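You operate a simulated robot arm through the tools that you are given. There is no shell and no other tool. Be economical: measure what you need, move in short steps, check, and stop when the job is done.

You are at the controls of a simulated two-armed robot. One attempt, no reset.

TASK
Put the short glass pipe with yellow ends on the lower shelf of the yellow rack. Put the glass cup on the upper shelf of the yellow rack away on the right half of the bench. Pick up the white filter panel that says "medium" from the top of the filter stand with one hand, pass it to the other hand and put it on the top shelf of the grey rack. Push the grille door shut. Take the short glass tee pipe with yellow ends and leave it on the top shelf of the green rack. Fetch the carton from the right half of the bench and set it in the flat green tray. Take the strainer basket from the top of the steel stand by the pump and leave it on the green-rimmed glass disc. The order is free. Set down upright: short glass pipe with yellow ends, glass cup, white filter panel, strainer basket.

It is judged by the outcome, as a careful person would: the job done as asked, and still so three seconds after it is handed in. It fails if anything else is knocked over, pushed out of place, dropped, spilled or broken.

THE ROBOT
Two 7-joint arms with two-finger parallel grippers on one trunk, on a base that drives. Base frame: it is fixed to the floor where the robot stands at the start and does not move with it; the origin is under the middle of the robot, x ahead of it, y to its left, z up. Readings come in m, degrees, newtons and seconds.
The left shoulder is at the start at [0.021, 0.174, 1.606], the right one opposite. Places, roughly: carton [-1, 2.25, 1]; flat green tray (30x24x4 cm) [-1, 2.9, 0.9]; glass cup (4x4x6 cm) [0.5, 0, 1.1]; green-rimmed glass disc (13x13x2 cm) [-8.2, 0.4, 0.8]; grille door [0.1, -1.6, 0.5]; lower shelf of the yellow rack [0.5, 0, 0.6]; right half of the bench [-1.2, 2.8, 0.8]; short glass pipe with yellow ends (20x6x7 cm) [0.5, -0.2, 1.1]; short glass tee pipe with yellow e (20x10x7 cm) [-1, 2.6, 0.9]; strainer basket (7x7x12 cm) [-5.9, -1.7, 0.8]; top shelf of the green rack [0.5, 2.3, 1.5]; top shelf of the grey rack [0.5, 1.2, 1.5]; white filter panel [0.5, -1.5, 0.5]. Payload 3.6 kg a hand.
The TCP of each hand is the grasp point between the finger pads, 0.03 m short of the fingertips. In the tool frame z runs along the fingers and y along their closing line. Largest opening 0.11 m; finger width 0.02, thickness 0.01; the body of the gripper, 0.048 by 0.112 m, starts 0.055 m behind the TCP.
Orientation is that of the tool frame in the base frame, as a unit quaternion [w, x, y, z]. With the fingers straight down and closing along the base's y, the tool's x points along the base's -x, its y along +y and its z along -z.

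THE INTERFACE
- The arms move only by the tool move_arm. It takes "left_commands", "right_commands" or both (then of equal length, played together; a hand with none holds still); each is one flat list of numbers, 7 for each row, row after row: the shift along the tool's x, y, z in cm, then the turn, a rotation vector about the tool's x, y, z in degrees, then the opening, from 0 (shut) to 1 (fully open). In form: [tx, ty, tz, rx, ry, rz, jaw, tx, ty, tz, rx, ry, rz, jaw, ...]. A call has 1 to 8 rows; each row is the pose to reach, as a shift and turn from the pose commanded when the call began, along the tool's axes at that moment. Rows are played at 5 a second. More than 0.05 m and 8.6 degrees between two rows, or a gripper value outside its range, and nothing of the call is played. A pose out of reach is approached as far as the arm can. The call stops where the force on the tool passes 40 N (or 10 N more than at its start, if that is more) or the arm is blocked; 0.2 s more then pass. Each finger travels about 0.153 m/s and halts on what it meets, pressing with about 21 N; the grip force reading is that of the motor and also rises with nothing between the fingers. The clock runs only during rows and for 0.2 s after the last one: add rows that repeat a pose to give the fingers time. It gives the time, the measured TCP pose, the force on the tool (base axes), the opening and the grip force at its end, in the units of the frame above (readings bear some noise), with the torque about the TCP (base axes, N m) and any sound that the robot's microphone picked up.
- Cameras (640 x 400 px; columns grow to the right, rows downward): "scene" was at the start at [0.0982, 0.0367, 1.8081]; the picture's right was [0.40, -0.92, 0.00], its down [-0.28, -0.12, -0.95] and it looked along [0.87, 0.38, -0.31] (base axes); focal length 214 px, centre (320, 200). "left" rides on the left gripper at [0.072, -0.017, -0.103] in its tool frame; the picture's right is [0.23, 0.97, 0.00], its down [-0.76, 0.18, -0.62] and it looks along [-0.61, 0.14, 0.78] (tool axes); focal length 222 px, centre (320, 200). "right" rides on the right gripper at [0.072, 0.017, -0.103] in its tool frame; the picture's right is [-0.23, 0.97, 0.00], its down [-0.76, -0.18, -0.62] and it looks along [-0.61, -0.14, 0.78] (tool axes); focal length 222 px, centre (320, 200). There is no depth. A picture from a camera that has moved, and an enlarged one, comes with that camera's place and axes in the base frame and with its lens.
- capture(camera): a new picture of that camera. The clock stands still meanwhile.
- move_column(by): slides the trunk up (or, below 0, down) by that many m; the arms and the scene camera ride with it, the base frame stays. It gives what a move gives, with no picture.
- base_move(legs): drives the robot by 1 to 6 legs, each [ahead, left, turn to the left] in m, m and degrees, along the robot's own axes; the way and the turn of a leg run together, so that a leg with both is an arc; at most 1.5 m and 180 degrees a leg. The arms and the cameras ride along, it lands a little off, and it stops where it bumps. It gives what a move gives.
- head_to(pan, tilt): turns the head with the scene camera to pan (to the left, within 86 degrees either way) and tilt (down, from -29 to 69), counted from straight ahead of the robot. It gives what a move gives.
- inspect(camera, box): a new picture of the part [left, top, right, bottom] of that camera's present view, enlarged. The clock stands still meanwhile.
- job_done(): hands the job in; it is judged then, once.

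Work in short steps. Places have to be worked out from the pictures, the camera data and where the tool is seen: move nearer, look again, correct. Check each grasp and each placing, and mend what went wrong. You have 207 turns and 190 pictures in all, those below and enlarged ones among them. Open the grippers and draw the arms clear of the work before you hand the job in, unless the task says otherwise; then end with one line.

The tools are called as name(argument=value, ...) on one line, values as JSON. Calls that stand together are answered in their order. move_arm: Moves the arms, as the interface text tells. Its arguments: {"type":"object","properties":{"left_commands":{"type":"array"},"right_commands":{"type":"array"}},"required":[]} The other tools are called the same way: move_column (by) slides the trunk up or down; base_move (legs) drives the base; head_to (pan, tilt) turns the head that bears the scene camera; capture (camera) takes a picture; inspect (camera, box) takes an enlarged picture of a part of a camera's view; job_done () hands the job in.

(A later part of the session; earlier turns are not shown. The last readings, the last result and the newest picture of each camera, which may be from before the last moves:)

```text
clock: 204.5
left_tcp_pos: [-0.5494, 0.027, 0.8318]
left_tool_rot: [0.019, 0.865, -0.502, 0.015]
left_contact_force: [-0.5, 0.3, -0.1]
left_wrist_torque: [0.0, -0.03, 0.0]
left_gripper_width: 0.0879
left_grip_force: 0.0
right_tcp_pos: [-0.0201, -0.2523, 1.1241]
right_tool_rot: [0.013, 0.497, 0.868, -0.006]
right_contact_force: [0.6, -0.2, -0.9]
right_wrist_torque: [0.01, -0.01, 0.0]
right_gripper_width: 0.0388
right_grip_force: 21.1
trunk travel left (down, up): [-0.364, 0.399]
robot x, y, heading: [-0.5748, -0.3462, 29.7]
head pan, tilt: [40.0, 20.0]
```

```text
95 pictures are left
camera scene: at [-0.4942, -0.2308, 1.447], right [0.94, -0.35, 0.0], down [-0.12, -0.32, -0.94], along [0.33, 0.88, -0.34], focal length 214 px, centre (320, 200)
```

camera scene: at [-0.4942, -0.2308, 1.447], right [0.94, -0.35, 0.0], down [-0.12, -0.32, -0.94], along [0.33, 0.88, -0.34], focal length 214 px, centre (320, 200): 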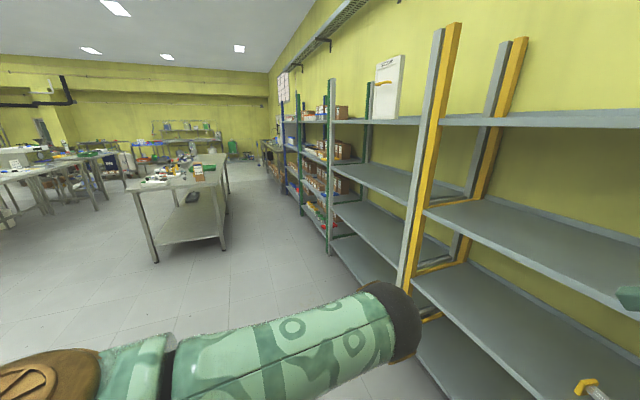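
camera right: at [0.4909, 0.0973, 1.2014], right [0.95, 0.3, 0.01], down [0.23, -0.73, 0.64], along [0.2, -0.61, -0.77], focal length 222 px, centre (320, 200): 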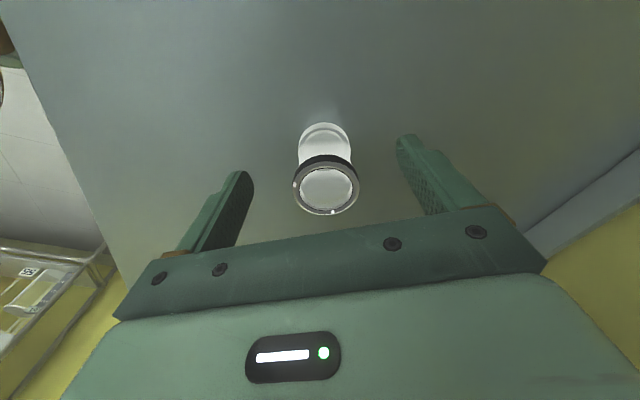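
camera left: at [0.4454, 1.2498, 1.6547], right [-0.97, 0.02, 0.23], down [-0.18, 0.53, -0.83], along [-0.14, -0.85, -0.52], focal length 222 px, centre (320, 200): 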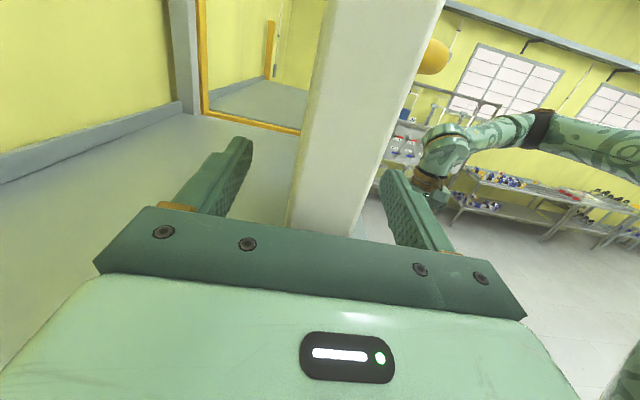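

Next the bench. I turn to face −x in the open area, then strafe (+y) into the aisle, keeping close to the rack side so the hands stay off the bench.

base_move(legs=[[0, 0, 150], [-0.3, -1.4, 0], [-0.05, -0.8, 0]])

move_column(by=0.15)

head_to(pan=-25, tilt=30)

capture(camera="scene")

```text
clock: 221.8
left_tcp_pos: [-0.454, 1.5473, 0.8334]
left_tool_rot: [-0.01, 0.706, 0.708, 0.022]
left_contact_force: [-0.7, -1.0, 0.1]
left_wrist_torque: [0.0, -0.02, 0.01]
left_gripper_width: 0.0882
left_grip_force: 0.1
right_tcp_pos: [-0.7762, 2.0503, 1.1249]
right_tool_rot: [-0.009, 0.714, -0.7, -0.01]
right_contact_force: [-0.2, 0.4, -0.5]
right_wrist_torque: [0.02, 0.04, 0.01]
right_gripper_width: 0.0385
right_grip_force: 20.9
trunk travel left (down, up): [-0.364, 0.399]
robot x, y, heading: [-0.2444, 1.8591, -179.8]
head pan, tilt: [40.0, 20.0]
```

```text
clock: 223.5
left_tcp_pos: [-0.4532, 1.5468, 0.9815]
left_tool_rot: [-0.01, 0.705, 0.708, 0.022]
left_contact_force: [0.6, -0.4, 0.3]
left_wrist_torque: [-0.04, 0.02, 0.01]
left_gripper_width: 0.0881
left_grip_force: 0.0
right_tcp_pos: [-0.7749, 2.0498, 1.2737]
right_tool_rot: [-0.009, 0.714, -0.7, -0.009]
right_contact_force: [0.4, 0.3, -0.4]
right_wrist_torque: [-0.01, 0.0, 0.01]
right_gripper_width: 0.0386
right_grip_force: 21.7
trunk travel left (down, up): [-0.514, 0.249]
robot x, y, heading: [-0.2483, 1.8585, -179.7]
head pan, tilt: [40.0, 20.0]
```

```text
clock: 224.9
left_tcp_pos: [-0.4533, 1.5465, 0.982]
left_tool_rot: [-0.01, 0.705, 0.709, 0.021]
left_contact_force: [-0.1, -0.1, -0.5]
left_wrist_torque: [0.0, -0.03, 0.01]
left_gripper_width: 0.0877
left_grip_force: 0.0
right_tcp_pos: [-0.7763, 2.05, 1.2755]
right_tool_rot: [-0.009, 0.713, -0.701, -0.01]
right_contact_force: [-0.2, 0.3, 0.2]
right_wrist_torque: [0.0, 0.02, 0.0]
right_gripper_width: 0.0388
right_grip_force: 21.4
trunk travel left (down, up): [-0.514, 0.249]
robot x, y, heading: [-0.2434, 1.8571, -179.7]
head pan, tilt: [-25.0, 30.0]
```

```text
94 pictures are left
camera scene: at [-0.3471, 1.8949, 1.5821], right [0.42, 0.91, 0.0], down [0.45, -0.21, -0.87], along [-0.79, 0.36, -0.5], focal length 214 px, centre (320, 200)
```

scene: 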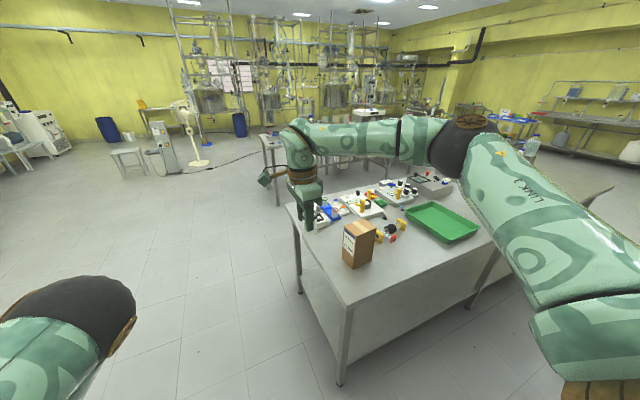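

I zoom on the bench items.

inspect(camera="scene", box=[280, 150, 500, 310])

```text
2.50 times, centred on (390, 230) of scene
camera zoom: at [-0.3471, 1.8949, 1.5821], right [0.42, 0.91, 0.0], down [0.45, -0.21, -0.87], along [-0.79, 0.36, -0.5], focal length 536 px, centre (145, 125)
```

zoom: 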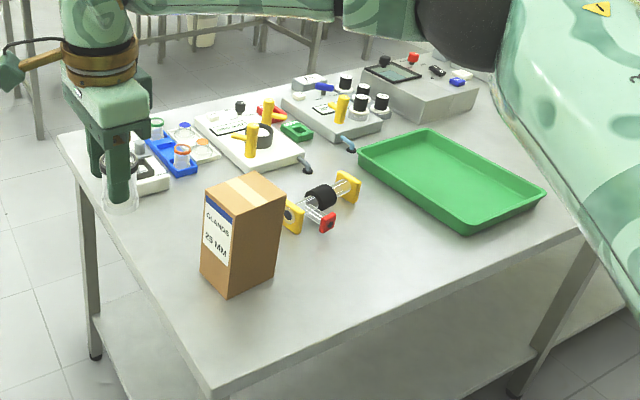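

Estimates: bench top z≈0.84, carton centre ≈[-0.94,2.355] (6.5×12×20 cm), tee centre ≈[-1.01,2.61], tray centre ≈[-0.965,2.94]. I'll set the cup at about [-0.865,2.665]. First I stretch the left hand further down so its elbow stays off the bench.

move_arm(left_commands=[0, 0, 4, 0, 0, 0, 0.8, 0, 0, 8, 0, 0, 0, 0.8, 0, 0, 12, 0, 0, 0, 0.8, 0, 0, 16, 0, 0, 0, 0.8, 0, 0, 20, 0, 0, 0, 0.8])

base_move(legs=[[0, -0.61, 0]])

capture(camera="scene")

```text
clock: 226.1
left_tcp_pos: [-0.449, 1.5565, 0.7813]
left_tool_rot: [-0.01, 0.705, 0.709, 0.022]
left_contact_force: [0.2, -0.2, 0.0]
left_wrist_torque: [0.01, -0.04, -0.01]
left_gripper_width: 0.0881
left_grip_force: 0.1
right_tcp_pos: [-0.7759, 2.0493, 1.2757]
right_tool_rot: [-0.009, 0.713, -0.701, -0.011]
right_contact_force: [0.0, 0.1, -0.5]
right_wrist_torque: [0.0, 0.01, 0.0]
right_gripper_width: 0.0389
right_grip_force: 21.6
trunk travel left (down, up): [-0.514, 0.249]
robot x, y, heading: [-0.245, 1.8555, -179.6]
head pan, tilt: [-25.0, 30.0]
```

```text
clock: 229.5
left_tcp_pos: [-0.4539, 2.1626, 0.7816]
left_tool_rot: [-0.01, 0.706, 0.707, 0.022]
left_contact_force: [-0.8, 0.2, -0.8]
left_wrist_torque: [0.03, -0.01, 0.0]
left_gripper_width: 0.0879
left_grip_force: 0.0
right_tcp_pos: [-0.7764, 2.66, 1.2744]
right_tool_rot: [-0.01, 0.713, -0.701, -0.011]
right_contact_force: [0.0, 0.4, -1.3]
right_wrist_torque: [-0.05, 0.02, -0.02]
right_gripper_width: 0.0385
right_grip_force: 20.9
trunk travel left (down, up): [-0.514, 0.249]
robot x, y, heading: [-0.2503, 2.4667, -179.9]
head pan, tilt: [-25.0, 30.0]
```

```text
92 pictures are left
camera scene: at [-0.3492, 2.503, 1.5821], right [0.42, 0.91, 0.0], down [0.45, -0.21, -0.87], along [-0.79, 0.36, -0.5], focal length 214 px, centre (320, 200)
```

scene: 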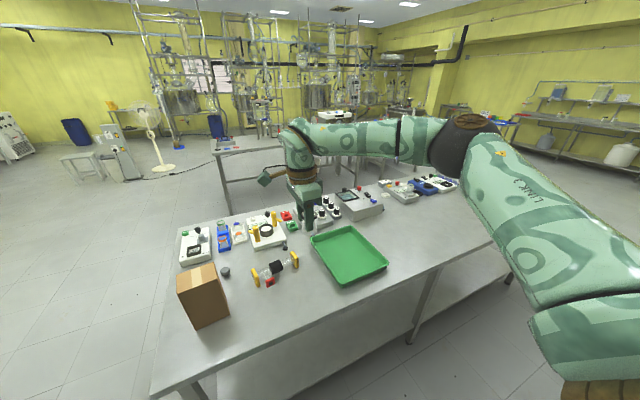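

Estimates agree. I drive 0.085 m ahead and lower the trunk 0.36 m.

base_move(legs=[[0.085, 0, 0]])

move_column(by=-0.2)

capture(camera="scene")

capture(camera="right")

```text
clock: 230.6
left_tcp_pos: [-0.5385, 2.1624, 0.7832]
left_tool_rot: [-0.009, 0.706, 0.708, 0.023]
left_contact_force: [-0.6, -0.2, 0.0]
left_wrist_torque: [0.0, 0.0, 0.02]
left_gripper_width: 0.088
left_grip_force: 0.0
right_tcp_pos: [-0.8624, 2.6594, 1.2739]
right_tool_rot: [-0.01, 0.712, -0.702, -0.01]
right_contact_force: [0.1, 0.4, -0.9]
right_wrist_torque: [-0.01, -0.03, -0.01]
right_gripper_width: 0.0388
right_grip_force: 21.0
trunk travel left (down, up): [-0.514, 0.249]
robot x, y, heading: [-0.3356, 2.4647, -179.8]
head pan, tilt: [-25.0, 30.0]
```

```text
clock: 232.7
left_tcp_pos: [-0.5389, 2.1635, 0.5814]
left_tool_rot: [-0.011, 0.707, 0.707, 0.022]
left_contact_force: [-0.8, 0.5, 0.0]
left_wrist_torque: [0.02, -0.01, 0.0]
left_gripper_width: 0.0881
left_grip_force: 0.0
right_tcp_pos: [-0.861, 2.6596, 1.0754]
right_tool_rot: [-0.009, 0.712, -0.702, -0.01]
right_contact_force: [-0.5, 0.0, -0.7]
right_wrist_torque: [-0.03, 0.01, -0.02]
right_gripper_width: 0.0385
right_grip_force: 21.1
trunk travel left (down, up): [-0.314, 0.449]
robot x, y, heading: [-0.3315, 2.464, -180.0]
head pan, tilt: [-25.0, 30.0]
```

```text
91 pictures are left
camera scene: at [-0.4855, 2.5025, 1.3803], right [0.42, 0.91, 0.0], down [0.45, -0.21, -0.87], along [-0.79, 0.37, -0.5], focal length 214 px, centre (320, 200)
```

scene: 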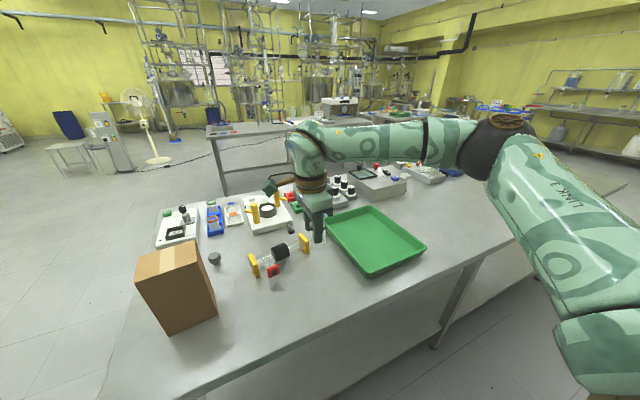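

```text
90 pictures are left
camera right: at [-0.8765, 2.5833, 1.1774], right [-0.98, 0.21, 0.01], down [0.17, 0.75, 0.64], along [0.13, 0.63, -0.77], focal length 222 px, centre (320, 200)
```

right: 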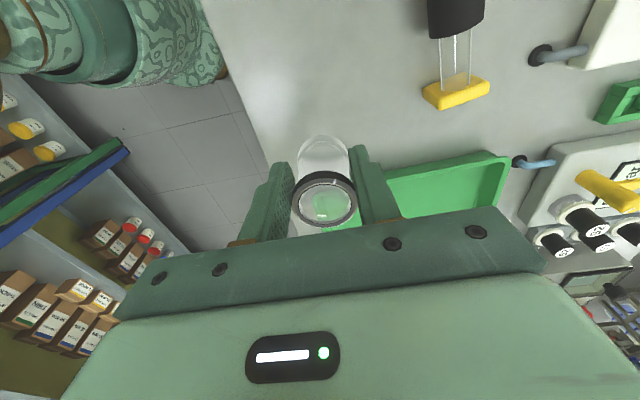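

Space below is free bench (edge at x≈−0.765). I lower 0.165 m more, then settle gently.

move_column(by=-0.165)

move_arm(right_commands=[0, 0, 0.5, 0, 0, 0, 0.25, 0, 0, 1, 0, 0, 0, 0.25])

inspect(camera="scene", box=[220, 150, 440, 310])

```text
clock: 234.6
left_tcp_pos: [-0.5382, 2.1631, 0.4175]
left_tool_rot: [-0.01, 0.706, 0.708, 0.021]
left_contact_force: [-0.3, 0.1, -0.2]
left_wrist_torque: [0.0, 0.01, -0.01]
left_gripper_width: 0.0882
left_grip_force: 0.1
right_tcp_pos: [-0.861, 2.6598, 0.9113]
right_tool_rot: [-0.009, 0.712, -0.702, -0.01]
right_contact_force: [0.0, 1.2, -0.1]
right_wrist_torque: [-0.03, 0.0, -0.02]
right_gripper_width: 0.0388
right_grip_force: 21.1
trunk travel left (down, up): [-0.149, 0.614]
robot x, y, heading: [-0.3333, 2.4706, -179.8]
head pan, tilt: [-25.0, 30.0]
```

```text
clock: 235.2
left_tcp_pos: [-0.5374, 2.1634, 0.4183]
left_tool_rot: [-0.009, 0.707, 0.707, 0.023]
left_contact_force: [0.2, -0.9, 0.3]
left_wrist_torque: [-0.03, 0.02, 0.02]
left_gripper_width: 0.0881
left_grip_force: 0.0
right_tcp_pos: [-0.8607, 2.6588, 0.9008]
right_tool_rot: [-0.008, 0.713, -0.701, -0.011]
right_contact_force: [-1.5, 0.7, 15.8]
right_wrist_torque: [0.15, 0.01, 0.04]
right_gripper_width: 0.0393
right_grip_force: 20.6
trunk travel left (down, up): [-0.149, 0.614]
robot x, y, heading: [-0.3301, 2.4655, -180.0]
head pan, tilt: [-25.0, 30.0]
```

```text
2.50 times, centred on (330, 230) of scene
camera zoom: at [-0.5678, 2.502, 1.2093], right [0.42, 0.91, 0.0], down [0.45, -0.21, -0.87], along [-0.79, 0.37, -0.5], focal length 536 px, centre (295, 125)
```

zoom: 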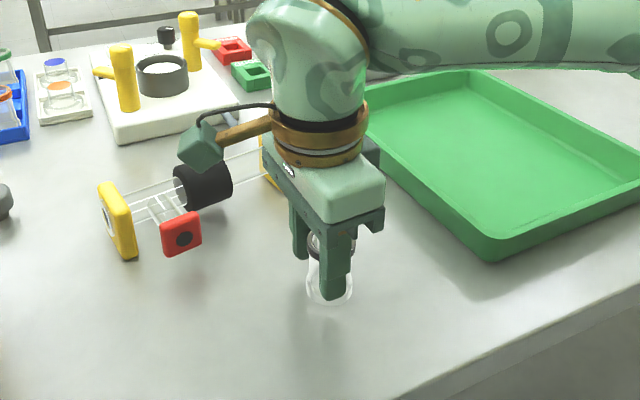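

Contact at TCP 0.901 (bench top ≈0.856). I release and raise the hand.

move_arm(right_commands=[0, 0, -0.1, 0, 0, 0, 0.25, 0, 0, -0.1, 0, 0, 0, 0.5, 0, 0, -0.1, 0, 0, 0, 0.6, 0, 0, -0.1, 0, 0, 0, 0.6, 0, 0, -4, 0, 0, 0, 0.6, 0, 0, -8, 0, 0, 0, 0.6])

move_column(by=0.1)

capture(camera="scene")

capture(camera="right")

```text
clock: 236.6
left_tcp_pos: [-0.5373, 2.1642, 0.4166]
left_tool_rot: [-0.009, 0.707, 0.707, 0.022]
left_contact_force: [-0.5, 0.0, 0.0]
left_wrist_torque: [0.0, 0.0, 0.02]
left_gripper_width: 0.0878
left_grip_force: 0.1
right_tcp_pos: [-0.8615, 2.6566, 0.9786]
right_tool_rot: [-0.009, 0.713, -0.701, -0.011]
right_contact_force: [-0.3, -0.6, 0.3]
right_wrist_torque: [-0.02, 0.03, 0.01]
right_gripper_width: 0.0658
right_grip_force: 0.0
trunk travel left (down, up): [-0.149, 0.614]
robot x, y, heading: [-0.3346, 2.4661, -179.9]
head pan, tilt: [-25.0, 30.0]
```

```text
clock: 237.9
left_tcp_pos: [-0.5386, 2.164, 0.5183]
left_tool_rot: [-0.009, 0.707, 0.707, 0.023]
left_contact_force: [-0.5, 0.9, 0.0]
left_wrist_torque: [0.03, -0.04, -0.01]
left_gripper_width: 0.0877
left_grip_force: 0.0
right_tcp_pos: [-0.8618, 2.6579, 1.0792]
right_tool_rot: [-0.011, 0.712, -0.702, -0.01]
right_contact_force: [-0.3, 0.7, 0.3]
right_wrist_torque: [-0.01, -0.02, -0.01]
right_gripper_width: 0.0662
right_grip_force: 0.0
trunk travel left (down, up): [-0.249, 0.514]
robot x, y, heading: [-0.3361, 2.4607, -179.8]
head pan, tilt: [-25.0, 30.0]
```

```text
88 pictures are left
camera scene: at [-0.5152, 2.5025, 1.3133], right [0.42, 0.91, 0.0], down [0.45, -0.21, -0.87], along [-0.78, 0.37, -0.5], focal length 214 px, centre (320, 200)
```

scene: 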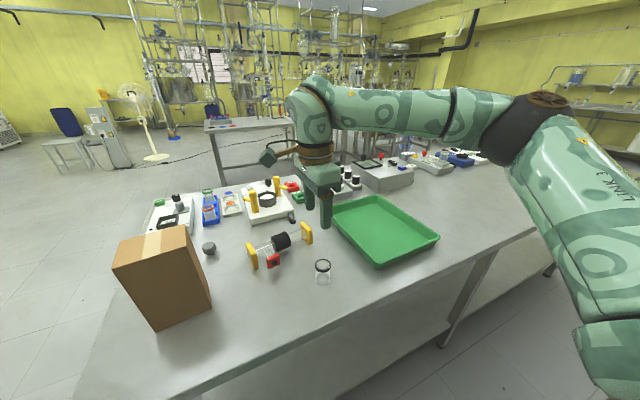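

```text
87 pictures are left
camera right: at [-0.8776, 2.5815, 1.1808], right [-0.98, 0.21, 0.01], down [0.17, 0.75, 0.64], along [0.13, 0.63, -0.76], focal length 222 px, centre (320, 200)
```

right: 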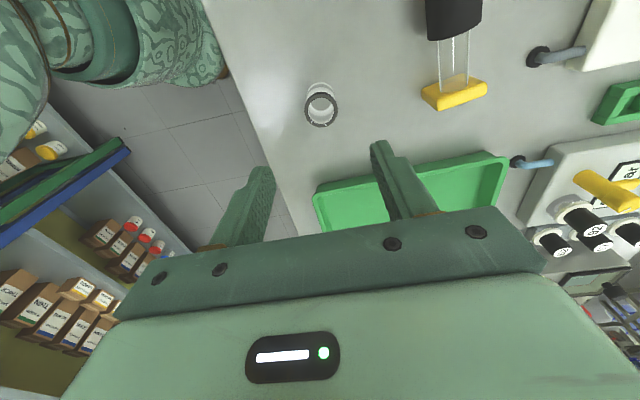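

Cup stands well. Next the carton; I zoom on it for its exact pose.

inspect(camera="scene", box=[90, 200, 330, 350])

```text
2.67 times, centred on (210, 275) of scene
camera zoom: at [-0.5152, 2.5025, 1.3133], right [0.42, 0.91, 0.0], down [0.45, -0.21, -0.87], along [-0.78, 0.37, -0.5], focal length 572 px, centre (613, 0)
```

zoom: 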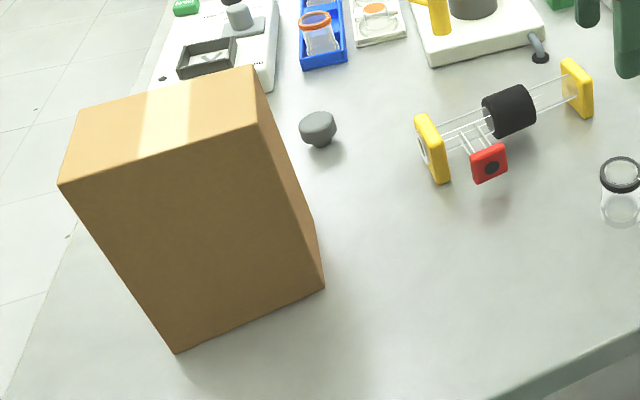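

Carton: centre ≈[-0.922,2.349], 8 cm deep (x) × 10.6 cm, top z≈1.04, yaw ≈6°. I raise 0.1 m, open fully, yaw −6° in tool, and strafe over it.

move_column(by=0.1)

move_arm(right_commands=[0, 0, 0, 0, 0, -6, 1, 0, 0, 0, 0, 0, -6, 1])

base_move(legs=[[0.06, 0.309, 0]])

capture(camera="right")

capture(camera="scene")

```text
clock: 239.3
left_tcp_pos: [-0.5384, 2.1631, 0.6169]
left_tool_rot: [-0.009, 0.706, 0.707, 0.023]
left_contact_force: [1.5, -0.8, 0.6]
left_wrist_torque: [0.0, 0.0, 0.0]
left_gripper_width: 0.088
left_grip_force: 0.1
right_tcp_pos: [-0.8628, 2.6562, 1.1784]
right_tool_rot: [-0.01, 0.712, -0.702, -0.01]
right_contact_force: [-0.4, 0.5, -0.5]
right_wrist_torque: [-0.02, -0.01, 0.0]
right_gripper_width: 0.0661
right_grip_force: 0.1
trunk travel left (down, up): [-0.349, 0.414]
robot x, y, heading: [-0.3316, 2.4635, -180.1]
head pan, tilt: [-25.0, 30.0]
```

```text
clock: 239.9
left_tcp_pos: [-0.5372, 2.1633, 0.6163]
left_tool_rot: [-0.01, 0.707, 0.707, 0.022]
left_contact_force: [-0.1, 0.5, 0.6]
left_wrist_torque: [-0.01, 0.01, 0.0]
left_gripper_width: 0.0882
left_grip_force: 0.0
right_tcp_pos: [-0.8606, 2.6569, 1.1795]
right_tool_rot: [-0.009, 0.748, -0.663, -0.01]
right_contact_force: [-0.8, -0.4, -0.3]
right_wrist_torque: [0.01, -0.05, 0.01]
right_gripper_width: 0.11
right_grip_force: 0.1
trunk travel left (down, up): [-0.349, 0.414]
robot x, y, heading: [-0.3343, 2.4653, -179.9]
head pan, tilt: [-25.0, 30.0]
```

```text
clock: 242.0
left_tcp_pos: [-0.5987, 1.8559, 0.617]
left_tool_rot: [-0.009, 0.706, 0.707, 0.023]
left_contact_force: [-0.1, 0.1, -0.2]
left_wrist_torque: [0.02, 0.02, -0.02]
left_gripper_width: 0.088
left_grip_force: 0.1
right_tcp_pos: [-0.9228, 2.35, 1.1799]
right_tool_rot: [-0.011, 0.747, -0.665, -0.01]
right_contact_force: [-0.4, -0.6, 0.0]
right_wrist_torque: [0.03, 0.0, 0.02]
right_gripper_width: 0.1102
right_grip_force: 0.2
trunk travel left (down, up): [-0.349, 0.414]
robot x, y, heading: [-0.3924, 2.1559, 180.0]
head pan, tilt: [-25.0, 30.0]
```

```text
85 pictures are left
camera right: at [-0.9297, 2.2722, 1.2816], right [-0.99, 0.11, 0.0], down [0.09, 0.76, 0.64], along [0.07, 0.64, -0.76], focal length 222 px, centre (320, 200)
```

right: 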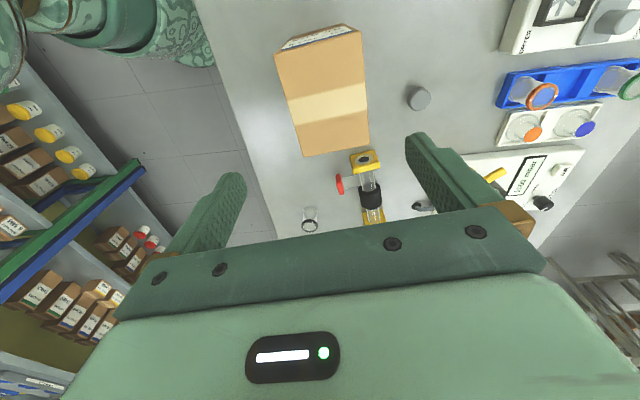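

```text
84 pictures are left
camera scene: at [-0.5335, 2.1937, 1.4157], right [0.42, 0.91, 0.0], down [0.45, -0.21, -0.87], along [-0.78, 0.37, -0.5], focal length 214 px, centre (320, 200)
```

scene: 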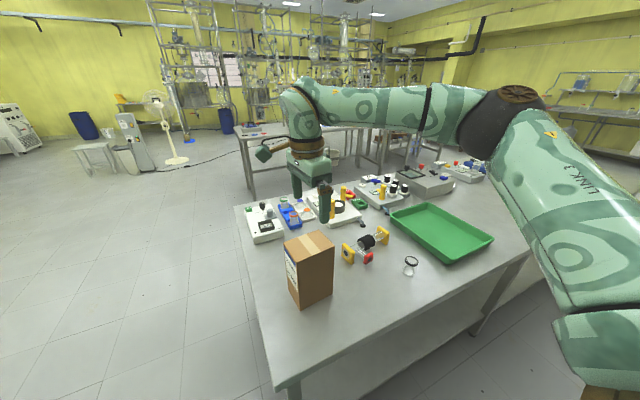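

Carton centre confirmed [-0.929,2.348]. I correct 6 mm, descend 0.175 m, and grip.

move_arm(right_commands=[0, 0.6, 0, 0, 0, 0, 1])

move_column(by=-0.175)

move_arm(right_commands=[0, 0, 0, 0, 0, 0, 0.7, 0, 0, 0, 0, 0, 0, 0.5, 0, 0, 0, 0, 0, 0, 0.5, 0, 0, 0, 0, 0, 0, 0.5])

capture(camera="right")

inspect(camera="scene", box=[230, 160, 450, 330])

```text
clock: 242.4
left_tcp_pos: [-0.6001, 1.8565, 0.6177]
left_tool_rot: [-0.01, 0.707, 0.707, 0.022]
left_contact_force: [-0.8, -0.4, -0.2]
left_wrist_torque: [0.02, 0.0, 0.05]
left_gripper_width: 0.0878
left_grip_force: 0.1
right_tcp_pos: [-0.9279, 2.3495, 1.1788]
right_tool_rot: [-0.01, 0.747, -0.664, -0.01]
right_contact_force: [-0.7, 0.5, 0.4]
right_wrist_torque: [0.04, -0.03, 0.0]
right_gripper_width: 0.1101
right_grip_force: 0.0
trunk travel left (down, up): [-0.349, 0.414]
robot x, y, heading: [-0.3927, 2.156, 179.8]
head pan, tilt: [-25.0, 30.0]
```

```text
clock: 244.3
left_tcp_pos: [-0.5985, 1.8564, 0.4422]
left_tool_rot: [-0.011, 0.707, 0.707, 0.022]
left_contact_force: [0.8, 1.0, -0.8]
left_wrist_torque: [0.01, -0.02, -0.01]
left_gripper_width: 0.088
left_grip_force: 0.0
right_tcp_pos: [-0.9276, 2.3503, 1.0053]
right_tool_rot: [-0.009, 0.747, -0.665, -0.01]
right_contact_force: [0.4, -0.6, -0.1]
right_wrist_torque: [0.01, -0.01, 0.0]
right_gripper_width: 0.1098
right_grip_force: 0.2
trunk travel left (down, up): [-0.174, 0.589]
robot x, y, heading: [-0.3905, 2.1581, 179.7]
head pan, tilt: [-25.0, 30.0]
```

```text
clock: 245.3
left_tcp_pos: [-0.5978, 1.8564, 0.4422]
left_tool_rot: [-0.01, 0.708, 0.706, 0.023]
left_contact_force: [-0.9, 0.2, -1.4]
left_wrist_torque: [-0.02, 0.0, -0.02]
left_gripper_width: 0.0879
left_grip_force: 0.0
right_tcp_pos: [-0.9282, 2.3486, 1.005]
right_tool_rot: [-0.009, 0.747, -0.665, -0.01]
right_contact_force: [-1.5, 0.9, 9.5]
right_wrist_torque: [0.03, -0.22, -0.12]
right_gripper_width: 0.0821
right_grip_force: 20.7
trunk travel left (down, up): [-0.174, 0.589]
robot x, y, heading: [-0.3923, 2.1537, 180.2]
head pan, tilt: [-25.0, 30.0]
```

```text
83 pictures are left
camera right: at [-0.9353, 2.2723, 1.1072], right [-0.99, 0.11, 0.01], down [0.09, 0.76, 0.64], along [0.07, 0.64, -0.77], focal length 222 px, centre (320, 200)
```

right: 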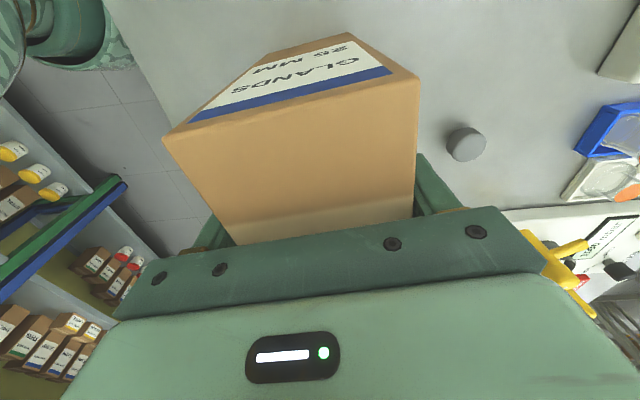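

```text
2.35 times, centred on (340, 245) of scene
camera zoom: at [-0.6142, 2.1947, 1.2355], right [0.42, 0.91, 0.0], down [0.45, -0.21, -0.87], along [-0.78, 0.37, -0.5], focal length 505 px, centre (273, 94)
```

zoom: 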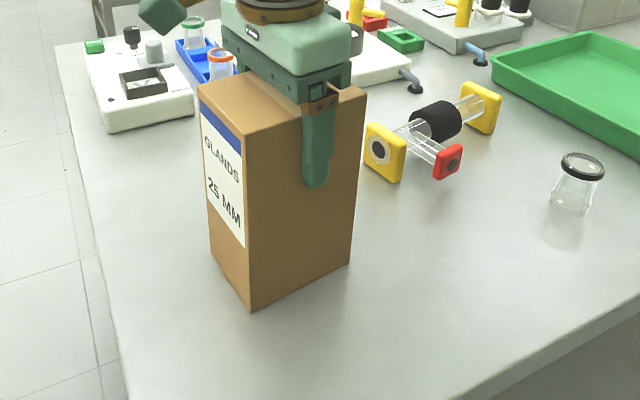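

Carton gripped at 8.2 cm. I lift 0.14 m.

move_column(by=0.05)

inspect(camera="scene", box=[230, 160, 450, 330])

```text
clock: 246.3
left_tcp_pos: [-0.5983, 1.8554, 0.4911]
left_tool_rot: [-0.01, 0.708, 0.706, 0.023]
left_contact_force: [-0.2, -0.7, 0.0]
left_wrist_torque: [-0.01, 0.01, 0.01]
left_gripper_width: 0.088
left_grip_force: 0.0
right_tcp_pos: [-0.9292, 2.3492, 1.0531]
right_tool_rot: [-0.011, 0.747, -0.665, -0.01]
right_contact_force: [-0.5, -0.5, -4.2]
right_wrist_torque: [0.0, -0.01, 0.02]
right_gripper_width: 0.082
right_grip_force: 20.6
trunk travel left (down, up): [-0.224, 0.539]
robot x, y, heading: [-0.3933, 2.1546, 180.2]
head pan, tilt: [-25.0, 30.0]
```

```text
2.35 times, centred on (340, 245) of scene
camera zoom: at [-0.5886, 2.195, 1.2873], right [0.42, 0.91, 0.0], down [0.45, -0.21, -0.87], along [-0.78, 0.37, -0.5], focal length 505 px, centre (273, 94)
```

zoom: 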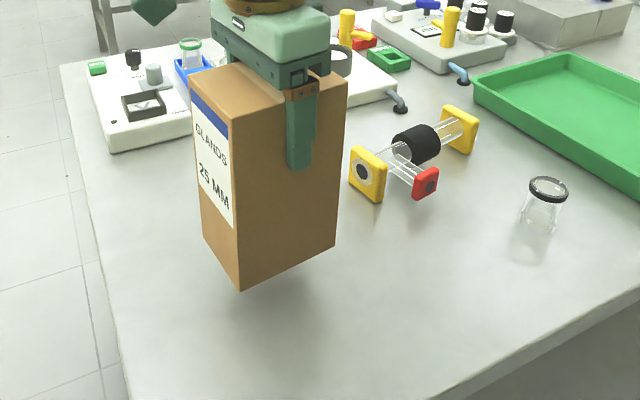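

Light (0.43 kg) and stable. I lift 0.12 m more, strafe 0.58 m to over the tray, and check.

move_column(by=0.12)

base_move(legs=[[0.02, -0.58, 0]])

capture(camera="scene")

capture(camera="right")

```text
clock: 247.8
left_tcp_pos: [-0.6001, 1.856, 0.6118]
left_tool_rot: [-0.01, 0.707, 0.707, 0.023]
left_contact_force: [0.0, -0.3, 0.1]
left_wrist_torque: [0.0, 0.01, 0.0]
left_gripper_width: 0.0879
left_grip_force: 0.0
right_tcp_pos: [-0.9283, 2.3506, 1.1739]
right_tool_rot: [-0.011, 0.748, -0.664, -0.009]
right_contact_force: [1.1, 0.2, -4.2]
right_wrist_torque: [0.05, 0.01, 0.0]
right_gripper_width: 0.082
right_grip_force: 21.2
trunk travel left (down, up): [-0.344, 0.419]
robot x, y, heading: [-0.3933, 2.1586, 180.0]
head pan, tilt: [-25.0, 30.0]
```

```text
clock: 251.1
left_tcp_pos: [-0.6181, 2.4347, 0.6116]
left_tool_rot: [-0.009, 0.708, 0.706, 0.021]
left_contact_force: [0.5, 0.0, -0.6]
left_wrist_torque: [0.0, -0.03, -0.02]
left_gripper_width: 0.0879
left_grip_force: 0.1
right_tcp_pos: [-0.9463, 2.9289, 1.1741]
right_tool_rot: [-0.009, 0.747, -0.665, -0.009]
right_contact_force: [0.4, -0.1, -3.5]
right_wrist_torque: [-0.04, 0.05, 0.0]
right_gripper_width: 0.0819
right_grip_force: 20.9
trunk travel left (down, up): [-0.344, 0.419]
robot x, y, heading: [-0.4127, 2.7348, 179.9]
head pan, tilt: [-25.0, 30.0]
```

```text
80 pictures are left
camera scene: at [-0.5544, 2.7735, 1.4106], right [0.42, 0.91, 0.0], down [0.45, -0.21, -0.87], along [-0.78, 0.37, -0.5], focal length 214 px, centre (320, 200)
```

scene: 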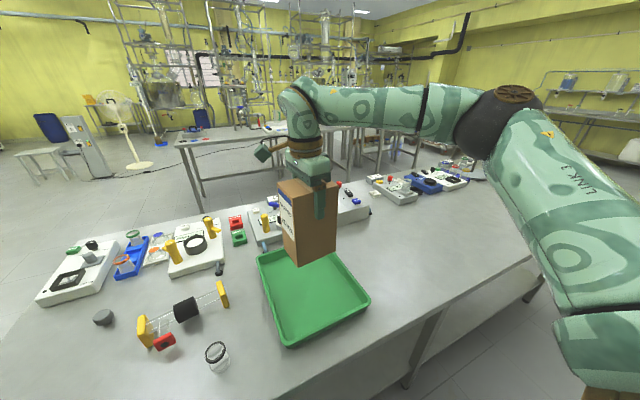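

```text
79 pictures are left
camera right: at [-0.9546, 2.8518, 1.2763], right [-0.99, 0.11, 0.0], down [0.09, 0.76, 0.64], along [0.07, 0.64, -0.77], focal length 222 px, centre (320, 200)
```

right: 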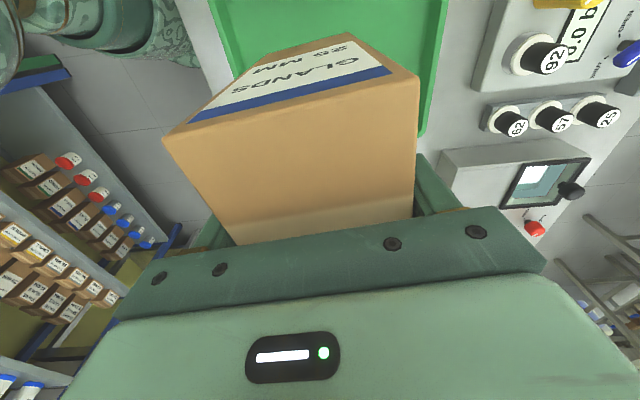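

Carton is over the tray. Before lowering, I check the left arm's clearance to the bench edge.

head_to(pan=35, tilt=50)

capture(camera="scene")

```text
clock: 252.4
left_tcp_pos: [-0.6202, 2.4335, 0.6127]
left_tool_rot: [-0.009, 0.707, 0.706, 0.022]
left_contact_force: [0.2, -0.7, 0.2]
left_wrist_torque: [0.0, -0.02, 0.01]
left_gripper_width: 0.0882
left_grip_force: 0.1
right_tcp_pos: [-0.9462, 2.9284, 1.1746]
right_tool_rot: [-0.009, 0.747, -0.665, -0.01]
right_contact_force: [0.2, -0.6, -4.6]
right_wrist_torque: [0.01, -0.02, 0.0]
right_gripper_width: 0.0821
right_grip_force: 21.2
trunk travel left (down, up): [-0.344, 0.419]
robot x, y, heading: [-0.4105, 2.7327, 180.0]
head pan, tilt: [35.0, 50.0]
```

```text
78 pictures are left
camera scene: at [-0.5357, 2.6904, 1.3811], right [-0.57, 0.82, 0.0], down [0.63, 0.44, -0.64], along [-0.53, -0.37, -0.77], focal length 214 px, centre (320, 200)
```

scene: 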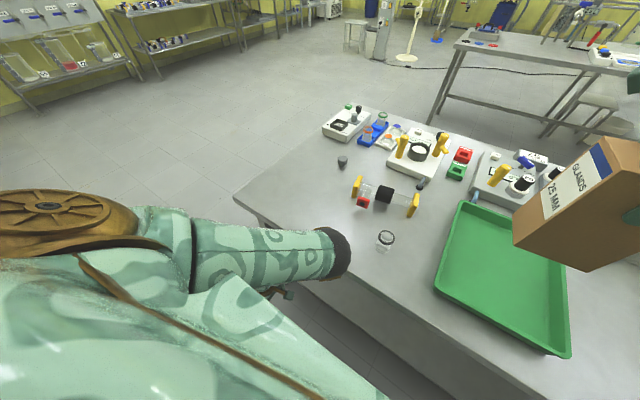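

The left elbow is close to the bench edge; I stretch the left arm 14 cm further down to bring its elbow back.

move_arm(left_commands=[0, 0, 3.5, 0, 0, 0, 0.8, 0, 0, 7, 0, 0, 0, 0.8, 0, 0, 10.5, 0, 0, 0, 0.8, 0, 0, 14, 0, 0, 0, 0.8])

capture(camera="scene")

```text
clock: 253.4
left_tcp_pos: [-0.6163, 2.4402, 0.4716]
left_tool_rot: [-0.009, 0.707, 0.706, 0.022]
left_contact_force: [-0.4, 0.1, -0.9]
left_wrist_torque: [0.01, -0.02, -0.01]
left_gripper_width: 0.088
left_grip_force: 0.2
right_tcp_pos: [-0.9471, 2.9271, 1.1749]
right_tool_rot: [-0.01, 0.746, -0.665, -0.01]
right_contact_force: [0.4, -0.2, -3.8]
right_wrist_torque: [0.02, -0.02, 0.01]
right_gripper_width: 0.0817
right_grip_force: 20.7
trunk travel left (down, up): [-0.344, 0.419]
robot x, y, heading: [-0.4163, 2.7359, 180.1]
head pan, tilt: [35.0, 50.0]
```

```text
77 pictures are left
camera scene: at [-0.5353, 2.6893, 1.3811], right [-0.57, 0.82, 0.0], down [0.63, 0.44, -0.64], along [-0.53, -0.37, -0.77], focal length 214 px, centre (320, 200)
```

scene: 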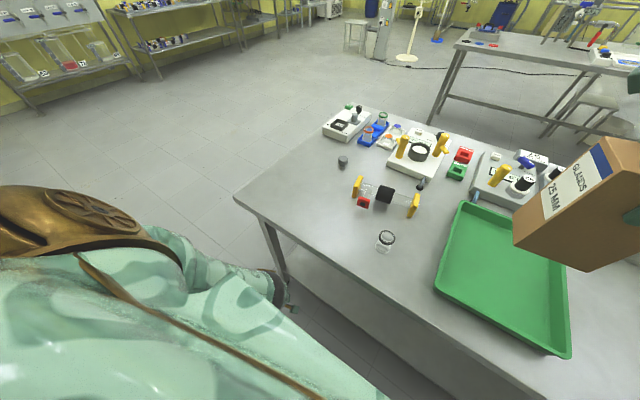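

Good clearance. I lower the carton into the tray: 0.145 m by trunk, then gently.

move_column(by=-0.147)

move_arm(right_commands=[0, 0, 0.5, 0, 0, 0, 0.5, 0, 0, 1.0, 0, 0, 0, 0.5, 0, 0, 1.4, 0, 0, 0, 0.5])

capture(camera="scene")

```text
clock: 255.1
left_tcp_pos: [-0.6347, 2.4246, 0.3287]
left_tool_rot: [-0.011, 0.706, 0.708, 0.007]
left_contact_force: [0.0, 0.0, 0.1]
left_wrist_torque: [0.03, -0.02, -0.01]
left_gripper_width: 0.0879
left_grip_force: 0.0
right_tcp_pos: [-0.9471, 2.9275, 1.0286]
right_tool_rot: [-0.01, 0.747, -0.665, -0.01]
right_contact_force: [-0.6, 0.3, -4.0]
right_wrist_torque: [0.03, -0.02, 0.0]
right_gripper_width: 0.0821
right_grip_force: 20.4
trunk travel left (down, up): [-0.197, 0.566]
robot x, y, heading: [-0.4119, 2.7344, 179.7]
head pan, tilt: [35.0, 50.0]
```

```text
clock: 255.9
left_tcp_pos: [-0.6285, 2.4228, 0.3292]
left_tool_rot: [-0.008, 0.708, 0.706, 0.009]
left_contact_force: [0.8, -0.3, 0.1]
left_wrist_torque: [-0.01, 0.01, 0.03]
left_gripper_width: 0.0882
left_grip_force: 0.2
right_tcp_pos: [-0.9474, 2.9275, 1.013]
right_tool_rot: [-0.01, 0.747, -0.665, -0.01]
right_contact_force: [0.6, 0.6, -3.9]
right_wrist_torque: [0.05, -0.03, 0.01]
right_gripper_width: 0.0816
right_grip_force: 21.0
trunk travel left (down, up): [-0.197, 0.566]
robot x, y, heading: [-0.4123, 2.7337, 180.1]
head pan, tilt: [35.0, 50.0]
```

```text
76 pictures are left
camera scene: at [-0.6023, 2.6905, 1.2299], right [-0.57, 0.82, 0.0], down [0.63, 0.44, -0.64], along [-0.53, -0.37, -0.77], focal length 214 px, centre (320, 200)
```

scene: 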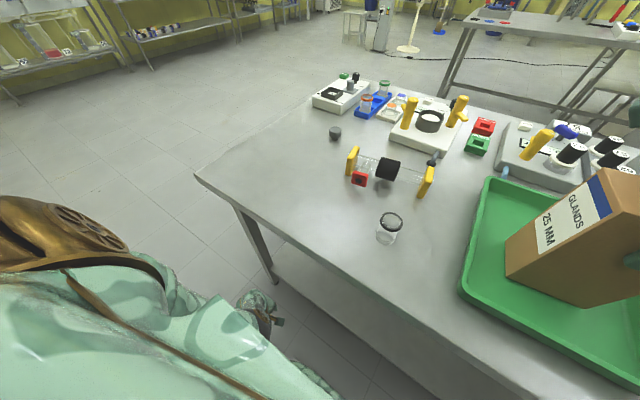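

No contact yet; I step down a little more.

move_arm(right_commands=[0, 0, 0.3, 0, 0, 0, 0.5, 0, 0, 0.6, 0, 0, 0, 0.5, 0, 0, 0.6, 0, 0, 0, 0.5])

```text
clock: 256.7
left_tcp_pos: [-0.6248, 2.4218, 0.3283]
left_tool_rot: [-0.006, 0.707, 0.707, 0.009]
left_contact_force: [0.2, 0.7, -0.3]
left_wrist_torque: [0.04, 0.01, -0.04]
left_gripper_width: 0.0881
left_grip_force: 0.0
right_tcp_pos: [-0.9463, 2.9281, 1.0104]
right_tool_rot: [-0.008, 0.747, -0.665, -0.011]
right_contact_force: [-3.4, 4.1, 21.4]
right_wrist_torque: [0.25, -0.53, -0.14]
right_gripper_width: 0.0819
right_grip_force: 21.4
trunk travel left (down, up): [-0.197, 0.566]
robot x, y, heading: [-0.412, 2.7384, 179.8]
head pan, tilt: [35.0, 50.0]
```

Contact (21 N). I relieve, open, and lift the hand off.

move_arm(right_commands=[0, 0, -0.1, 0, 0, 0, 0.5, 0, 0, -0.1, 0, 0, 0, 0.8, 0, 0, -0.1, 0, 0, 0, 1, 0, 0, -0.1, 0, 0, 0, 1, 0, 0, -3, 0, 0, 0, 1, 0, 0, -6, 0, 0, 0, 1])

move_column(by=0.16)

head_to(pan=-10, tilt=45)

capture(camera="scene")

```text
clock: 258.1
left_tcp_pos: [-0.6217, 2.421, 0.3265]
left_tool_rot: [-0.004, 0.707, 0.708, 0.01]
left_contact_force: [0.0, 1.1, -0.2]
left_wrist_torque: [0.02, 0.04, 0.03]
left_gripper_width: 0.0883
left_grip_force: 0.0
right_tcp_pos: [-0.9463, 2.9273, 1.068]
right_tool_rot: [-0.011, 0.746, -0.665, -0.01]
right_contact_force: [-0.5, 0.0, -0.6]
right_wrist_torque: [0.02, 0.01, 0.0]
right_gripper_width: 0.1102
right_grip_force: 0.0
trunk travel left (down, up): [-0.197, 0.566]
robot x, y, heading: [-0.4097, 2.7317, 180.1]
head pan, tilt: [35.0, 50.0]
```

```text
clock: 259.9
left_tcp_pos: [-0.6154, 2.4412, 0.4847]
left_tool_rot: [-0.009, 0.709, 0.705, 0.022]
left_contact_force: [0.6, -0.4, -0.3]
left_wrist_torque: [-0.02, 0.03, 0.03]
left_gripper_width: 0.088
left_grip_force: 0.1
right_tcp_pos: [-0.9469, 2.9274, 1.227]
right_tool_rot: [-0.01, 0.747, -0.665, -0.01]
right_contact_force: [0.3, -0.5, -0.5]
right_wrist_torque: [0.01, -0.01, 0.02]
right_gripper_width: 0.1101
right_grip_force: 0.1
trunk travel left (down, up): [-0.357, 0.406]
robot x, y, heading: [-0.4113, 2.7365, 179.7]
head pan, tilt: [35.0, 50.0]
```

```text
clock: 261.0
left_tcp_pos: [-0.6155, 2.4404, 0.4857]
left_tool_rot: [-0.009, 0.707, 0.707, 0.022]
left_contact_force: [-0.7, 0.4, 0.1]
left_wrist_torque: [0.02, -0.01, -0.02]
left_gripper_width: 0.0881
left_grip_force: 0.0
right_tcp_pos: [-0.9462, 2.9265, 1.2267]
right_tool_rot: [-0.01, 0.747, -0.665, -0.01]
right_contact_force: [0.3, -0.9, 0.8]
right_wrist_torque: [-0.04, 0.02, 0.0]
right_gripper_width: 0.1102
right_grip_force: 0.2
trunk travel left (down, up): [-0.357, 0.406]
robot x, y, heading: [-0.4124, 2.7344, 179.7]
head pan, tilt: [-10.0, 45.0]
```

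```text
75 pictures are left
camera scene: at [-0.5476, 2.7484, 1.4012], right [0.18, 0.98, 0.0], down [0.7, -0.12, -0.71], along [-0.7, 0.12, -0.71], focal length 214 px, centre (320, 200)
```

scene: 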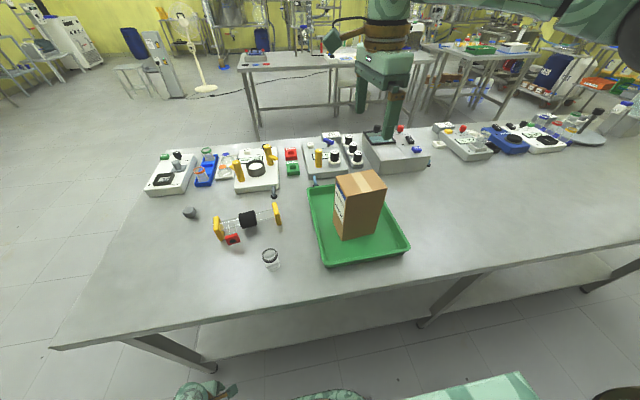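

Carton sits in the tray. Now the tee: zoom in.

inspect(camera="scene", box=[190, 180, 310, 280])

```text
4.00 times, centred on (250, 230) of scene
camera zoom: at [-0.5476, 2.7484, 1.4012], right [0.18, 0.98, 0.0], down [0.7, -0.12, -0.71], along [-0.7, 0.12, -0.71], focal length 858 px, centre (600, 80)
```

zoom: 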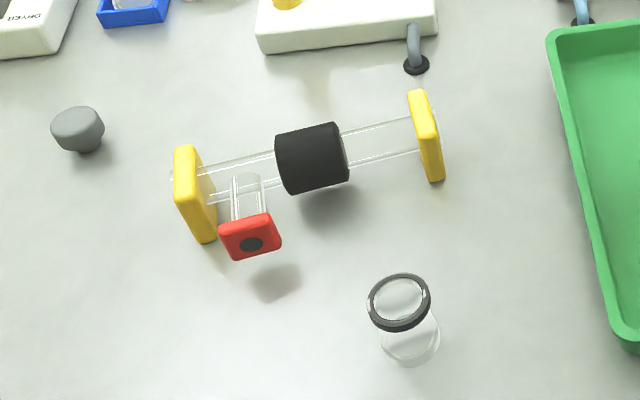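

Tee sleeve centre ≈[-1.004,2.604,0.894], its axis matches my current closing yaw. I extend the arm 5 cm and strafe left 0.322 m.

move_arm(right_commands=[0, 2.5, 0, 0, 0, -1, 0.65, 0, 5.2, 0, 0, 0, -1, 0.65])

base_move(legs=[[0.005, 0.317, 0]])

move_column(by=-0.16)

capture(camera="right")

capture(camera="scene")

```text
clock: 261.6
left_tcp_pos: [-0.6163, 2.4406, 0.4851]
left_tool_rot: [-0.01, 0.707, 0.706, 0.022]
left_contact_force: [-0.5, 0.1, 1.2]
left_wrist_torque: [0.02, -0.01, -0.01]
left_gripper_width: 0.0878
left_grip_force: 0.1
right_tcp_pos: [-0.9985, 2.92, 1.228]
right_tool_rot: [-0.01, 0.752, -0.659, -0.01]
right_contact_force: [-0.3, 0.0, -0.1]
right_wrist_torque: [-0.01, 0.02, 0.02]
right_gripper_width: 0.0712
right_grip_force: 0.1
trunk travel left (down, up): [-0.357, 0.406]
robot x, y, heading: [-0.41, 2.7321, 179.6]
head pan, tilt: [-10.0, 45.0]
```

```text
clock: 263.8
left_tcp_pos: [-0.62, 2.1199, 0.4837]
left_tool_rot: [-0.01, 0.707, 0.706, 0.022]
left_contact_force: [0.1, -0.3, 0.6]
left_wrist_torque: [0.02, -0.01, 0.01]
left_gripper_width: 0.0879
left_grip_force: 0.1
right_tcp_pos: [-1.003, 2.6007, 1.2273]
right_tool_rot: [-0.009, 0.754, -0.657, -0.01]
right_contact_force: [0.1, 0.2, -0.5]
right_wrist_torque: [0.04, 0.04, 0.0]
right_gripper_width: 0.0715
right_grip_force: 0.0
trunk travel left (down, up): [-0.357, 0.406]
robot x, y, heading: [-0.4172, 2.4138, 179.9]
head pan, tilt: [-10.0, 45.0]
```

```text
clock: 265.6
left_tcp_pos: [-0.6385, 2.1032, 0.3294]
left_tool_rot: [-0.01, 0.706, 0.708, 0.005]
left_contact_force: [-0.3, -0.1, -0.4]
left_wrist_torque: [0.02, 0.01, 0.01]
left_gripper_width: 0.0881
left_grip_force: 0.0
right_tcp_pos: [-1.0029, 2.6011, 1.0681]
right_tool_rot: [-0.009, 0.753, -0.658, -0.01]
right_contact_force: [-0.5, 0.6, 0.4]
right_wrist_torque: [0.02, 0.0, 0.02]
right_gripper_width: 0.0717
right_grip_force: 0.0
trunk travel left (down, up): [-0.197, 0.566]
robot x, y, heading: [-0.4193, 2.4168, 179.9]
head pan, tilt: [-10.0, 45.0]
```

```text
73 pictures are left
camera right: at [-1.0092, 2.524, 1.1705], right [-1.0, 0.09, 0.01], down [0.08, 0.76, 0.64], along [0.06, 0.64, -0.77], focal length 222 px, centre (320, 200)
```

right: 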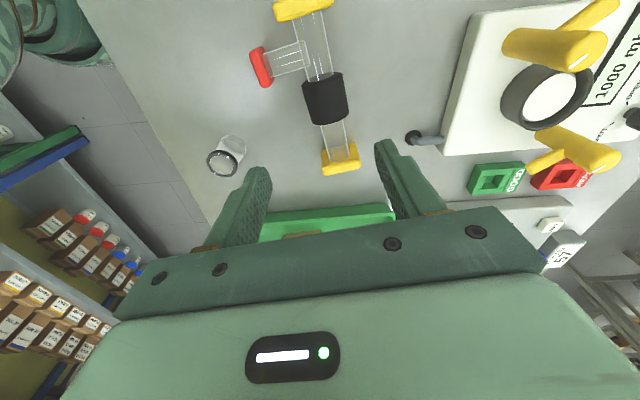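

```text
72 pictures are left
camera scene: at [-0.6238, 2.4297, 1.2371], right [0.17, 0.98, 0.0], down [0.7, -0.12, -0.71], along [-0.7, 0.12, -0.71], focal length 214 px, centre (320, 200)
```

scene: 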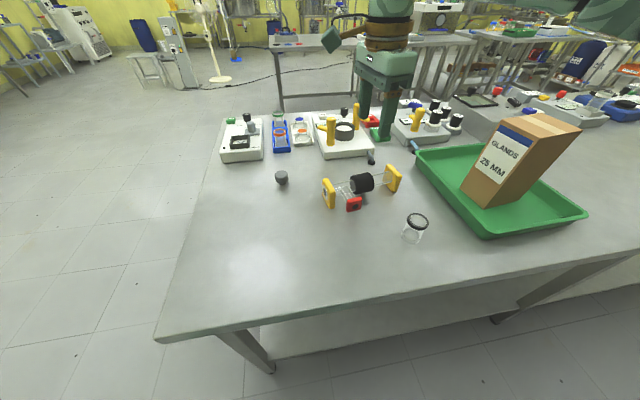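

Sleeve is centred. I lower 0.1 m by trunk and the rest by arm, with 4 mm correction.

move_column(by=-0.1)

move_arm(right_commands=[0, 0.4, 3, 0, 0, 0, 0.65, 0, 0.4, 6.2, 0, 0, 0, 0.65])

capture(camera="right")

inspect(camera="scene", box=[280, 80, 460, 240])

```text
clock: 266.9
left_tcp_pos: [-0.6425, 2.0987, 0.229]
left_tool_rot: [-0.01, 0.708, 0.706, 0.001]
left_contact_force: [0.3, -0.1, 1.1]
left_wrist_torque: [0.0, 0.01, -0.01]
left_gripper_width: 0.0881
left_grip_force: 0.1
right_tcp_pos: [-1.0024, 2.6013, 0.9685]
right_tool_rot: [-0.009, 0.754, -0.657, -0.011]
right_contact_force: [0.2, 0.3, 0.3]
right_wrist_torque: [-0.01, 0.02, -0.01]
right_gripper_width: 0.0715
right_grip_force: 0.1
trunk travel left (down, up): [-0.097, 0.666]
robot x, y, heading: [-0.4162, 2.4165, 179.9]
head pan, tilt: [-10.0, 45.0]
```

```text
clock: 267.5
left_tcp_pos: [-0.6374, 2.0987, 0.2286]
left_tool_rot: [-0.007, 0.708, 0.706, 0.003]
left_contact_force: [-1.2, -0.4, -0.6]
left_wrist_torque: [0.03, 0.03, -0.01]
left_gripper_width: 0.0882
left_grip_force: 0.1
right_tcp_pos: [-1.0069, 2.6019, 0.9061]
right_tool_rot: [-0.01, 0.753, -0.658, -0.009]
right_contact_force: [0.8, 0.1, 1.2]
right_wrist_torque: [0.02, 0.0, -0.01]
right_gripper_width: 0.0713
right_grip_force: 0.0
trunk travel left (down, up): [-0.097, 0.666]
robot x, y, heading: [-0.4179, 2.4169, 180.1]
head pan, tilt: [-10.0, 45.0]
```

```text
71 pictures are left
camera right: at [-1.0142, 2.5247, 1.0075], right [-1.0, 0.09, 0.0], down [0.07, 0.76, 0.64], along [0.06, 0.64, -0.77], focal length 222 px, centre (320, 200)
```

right: 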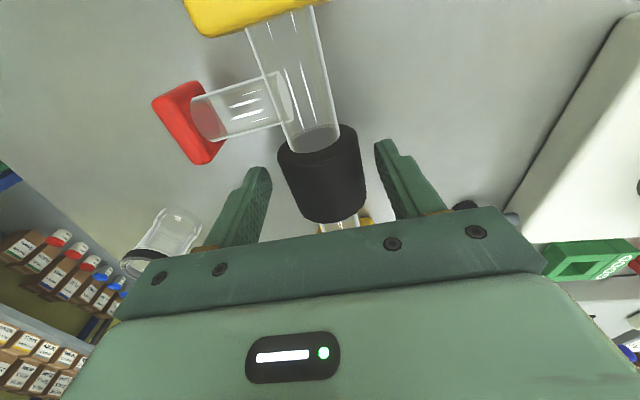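

```text
2.50 times, centred on (370, 160) of scene
camera zoom: at [-0.6836, 2.4299, 1.1306], right [0.17, 0.98, 0.0], down [0.7, -0.12, -0.71], along [-0.7, 0.12, -0.71], focal length 536 px, centre (195, 300)
```

zoom: 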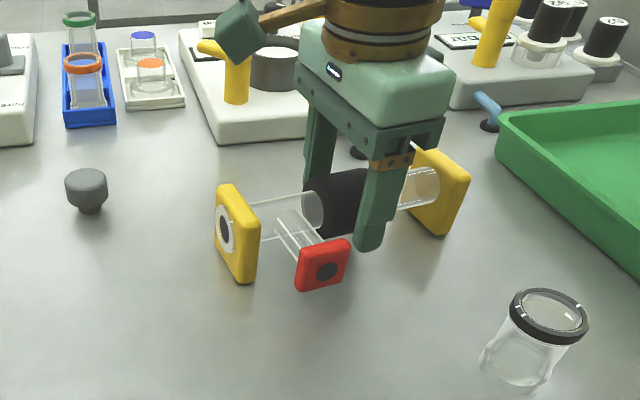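

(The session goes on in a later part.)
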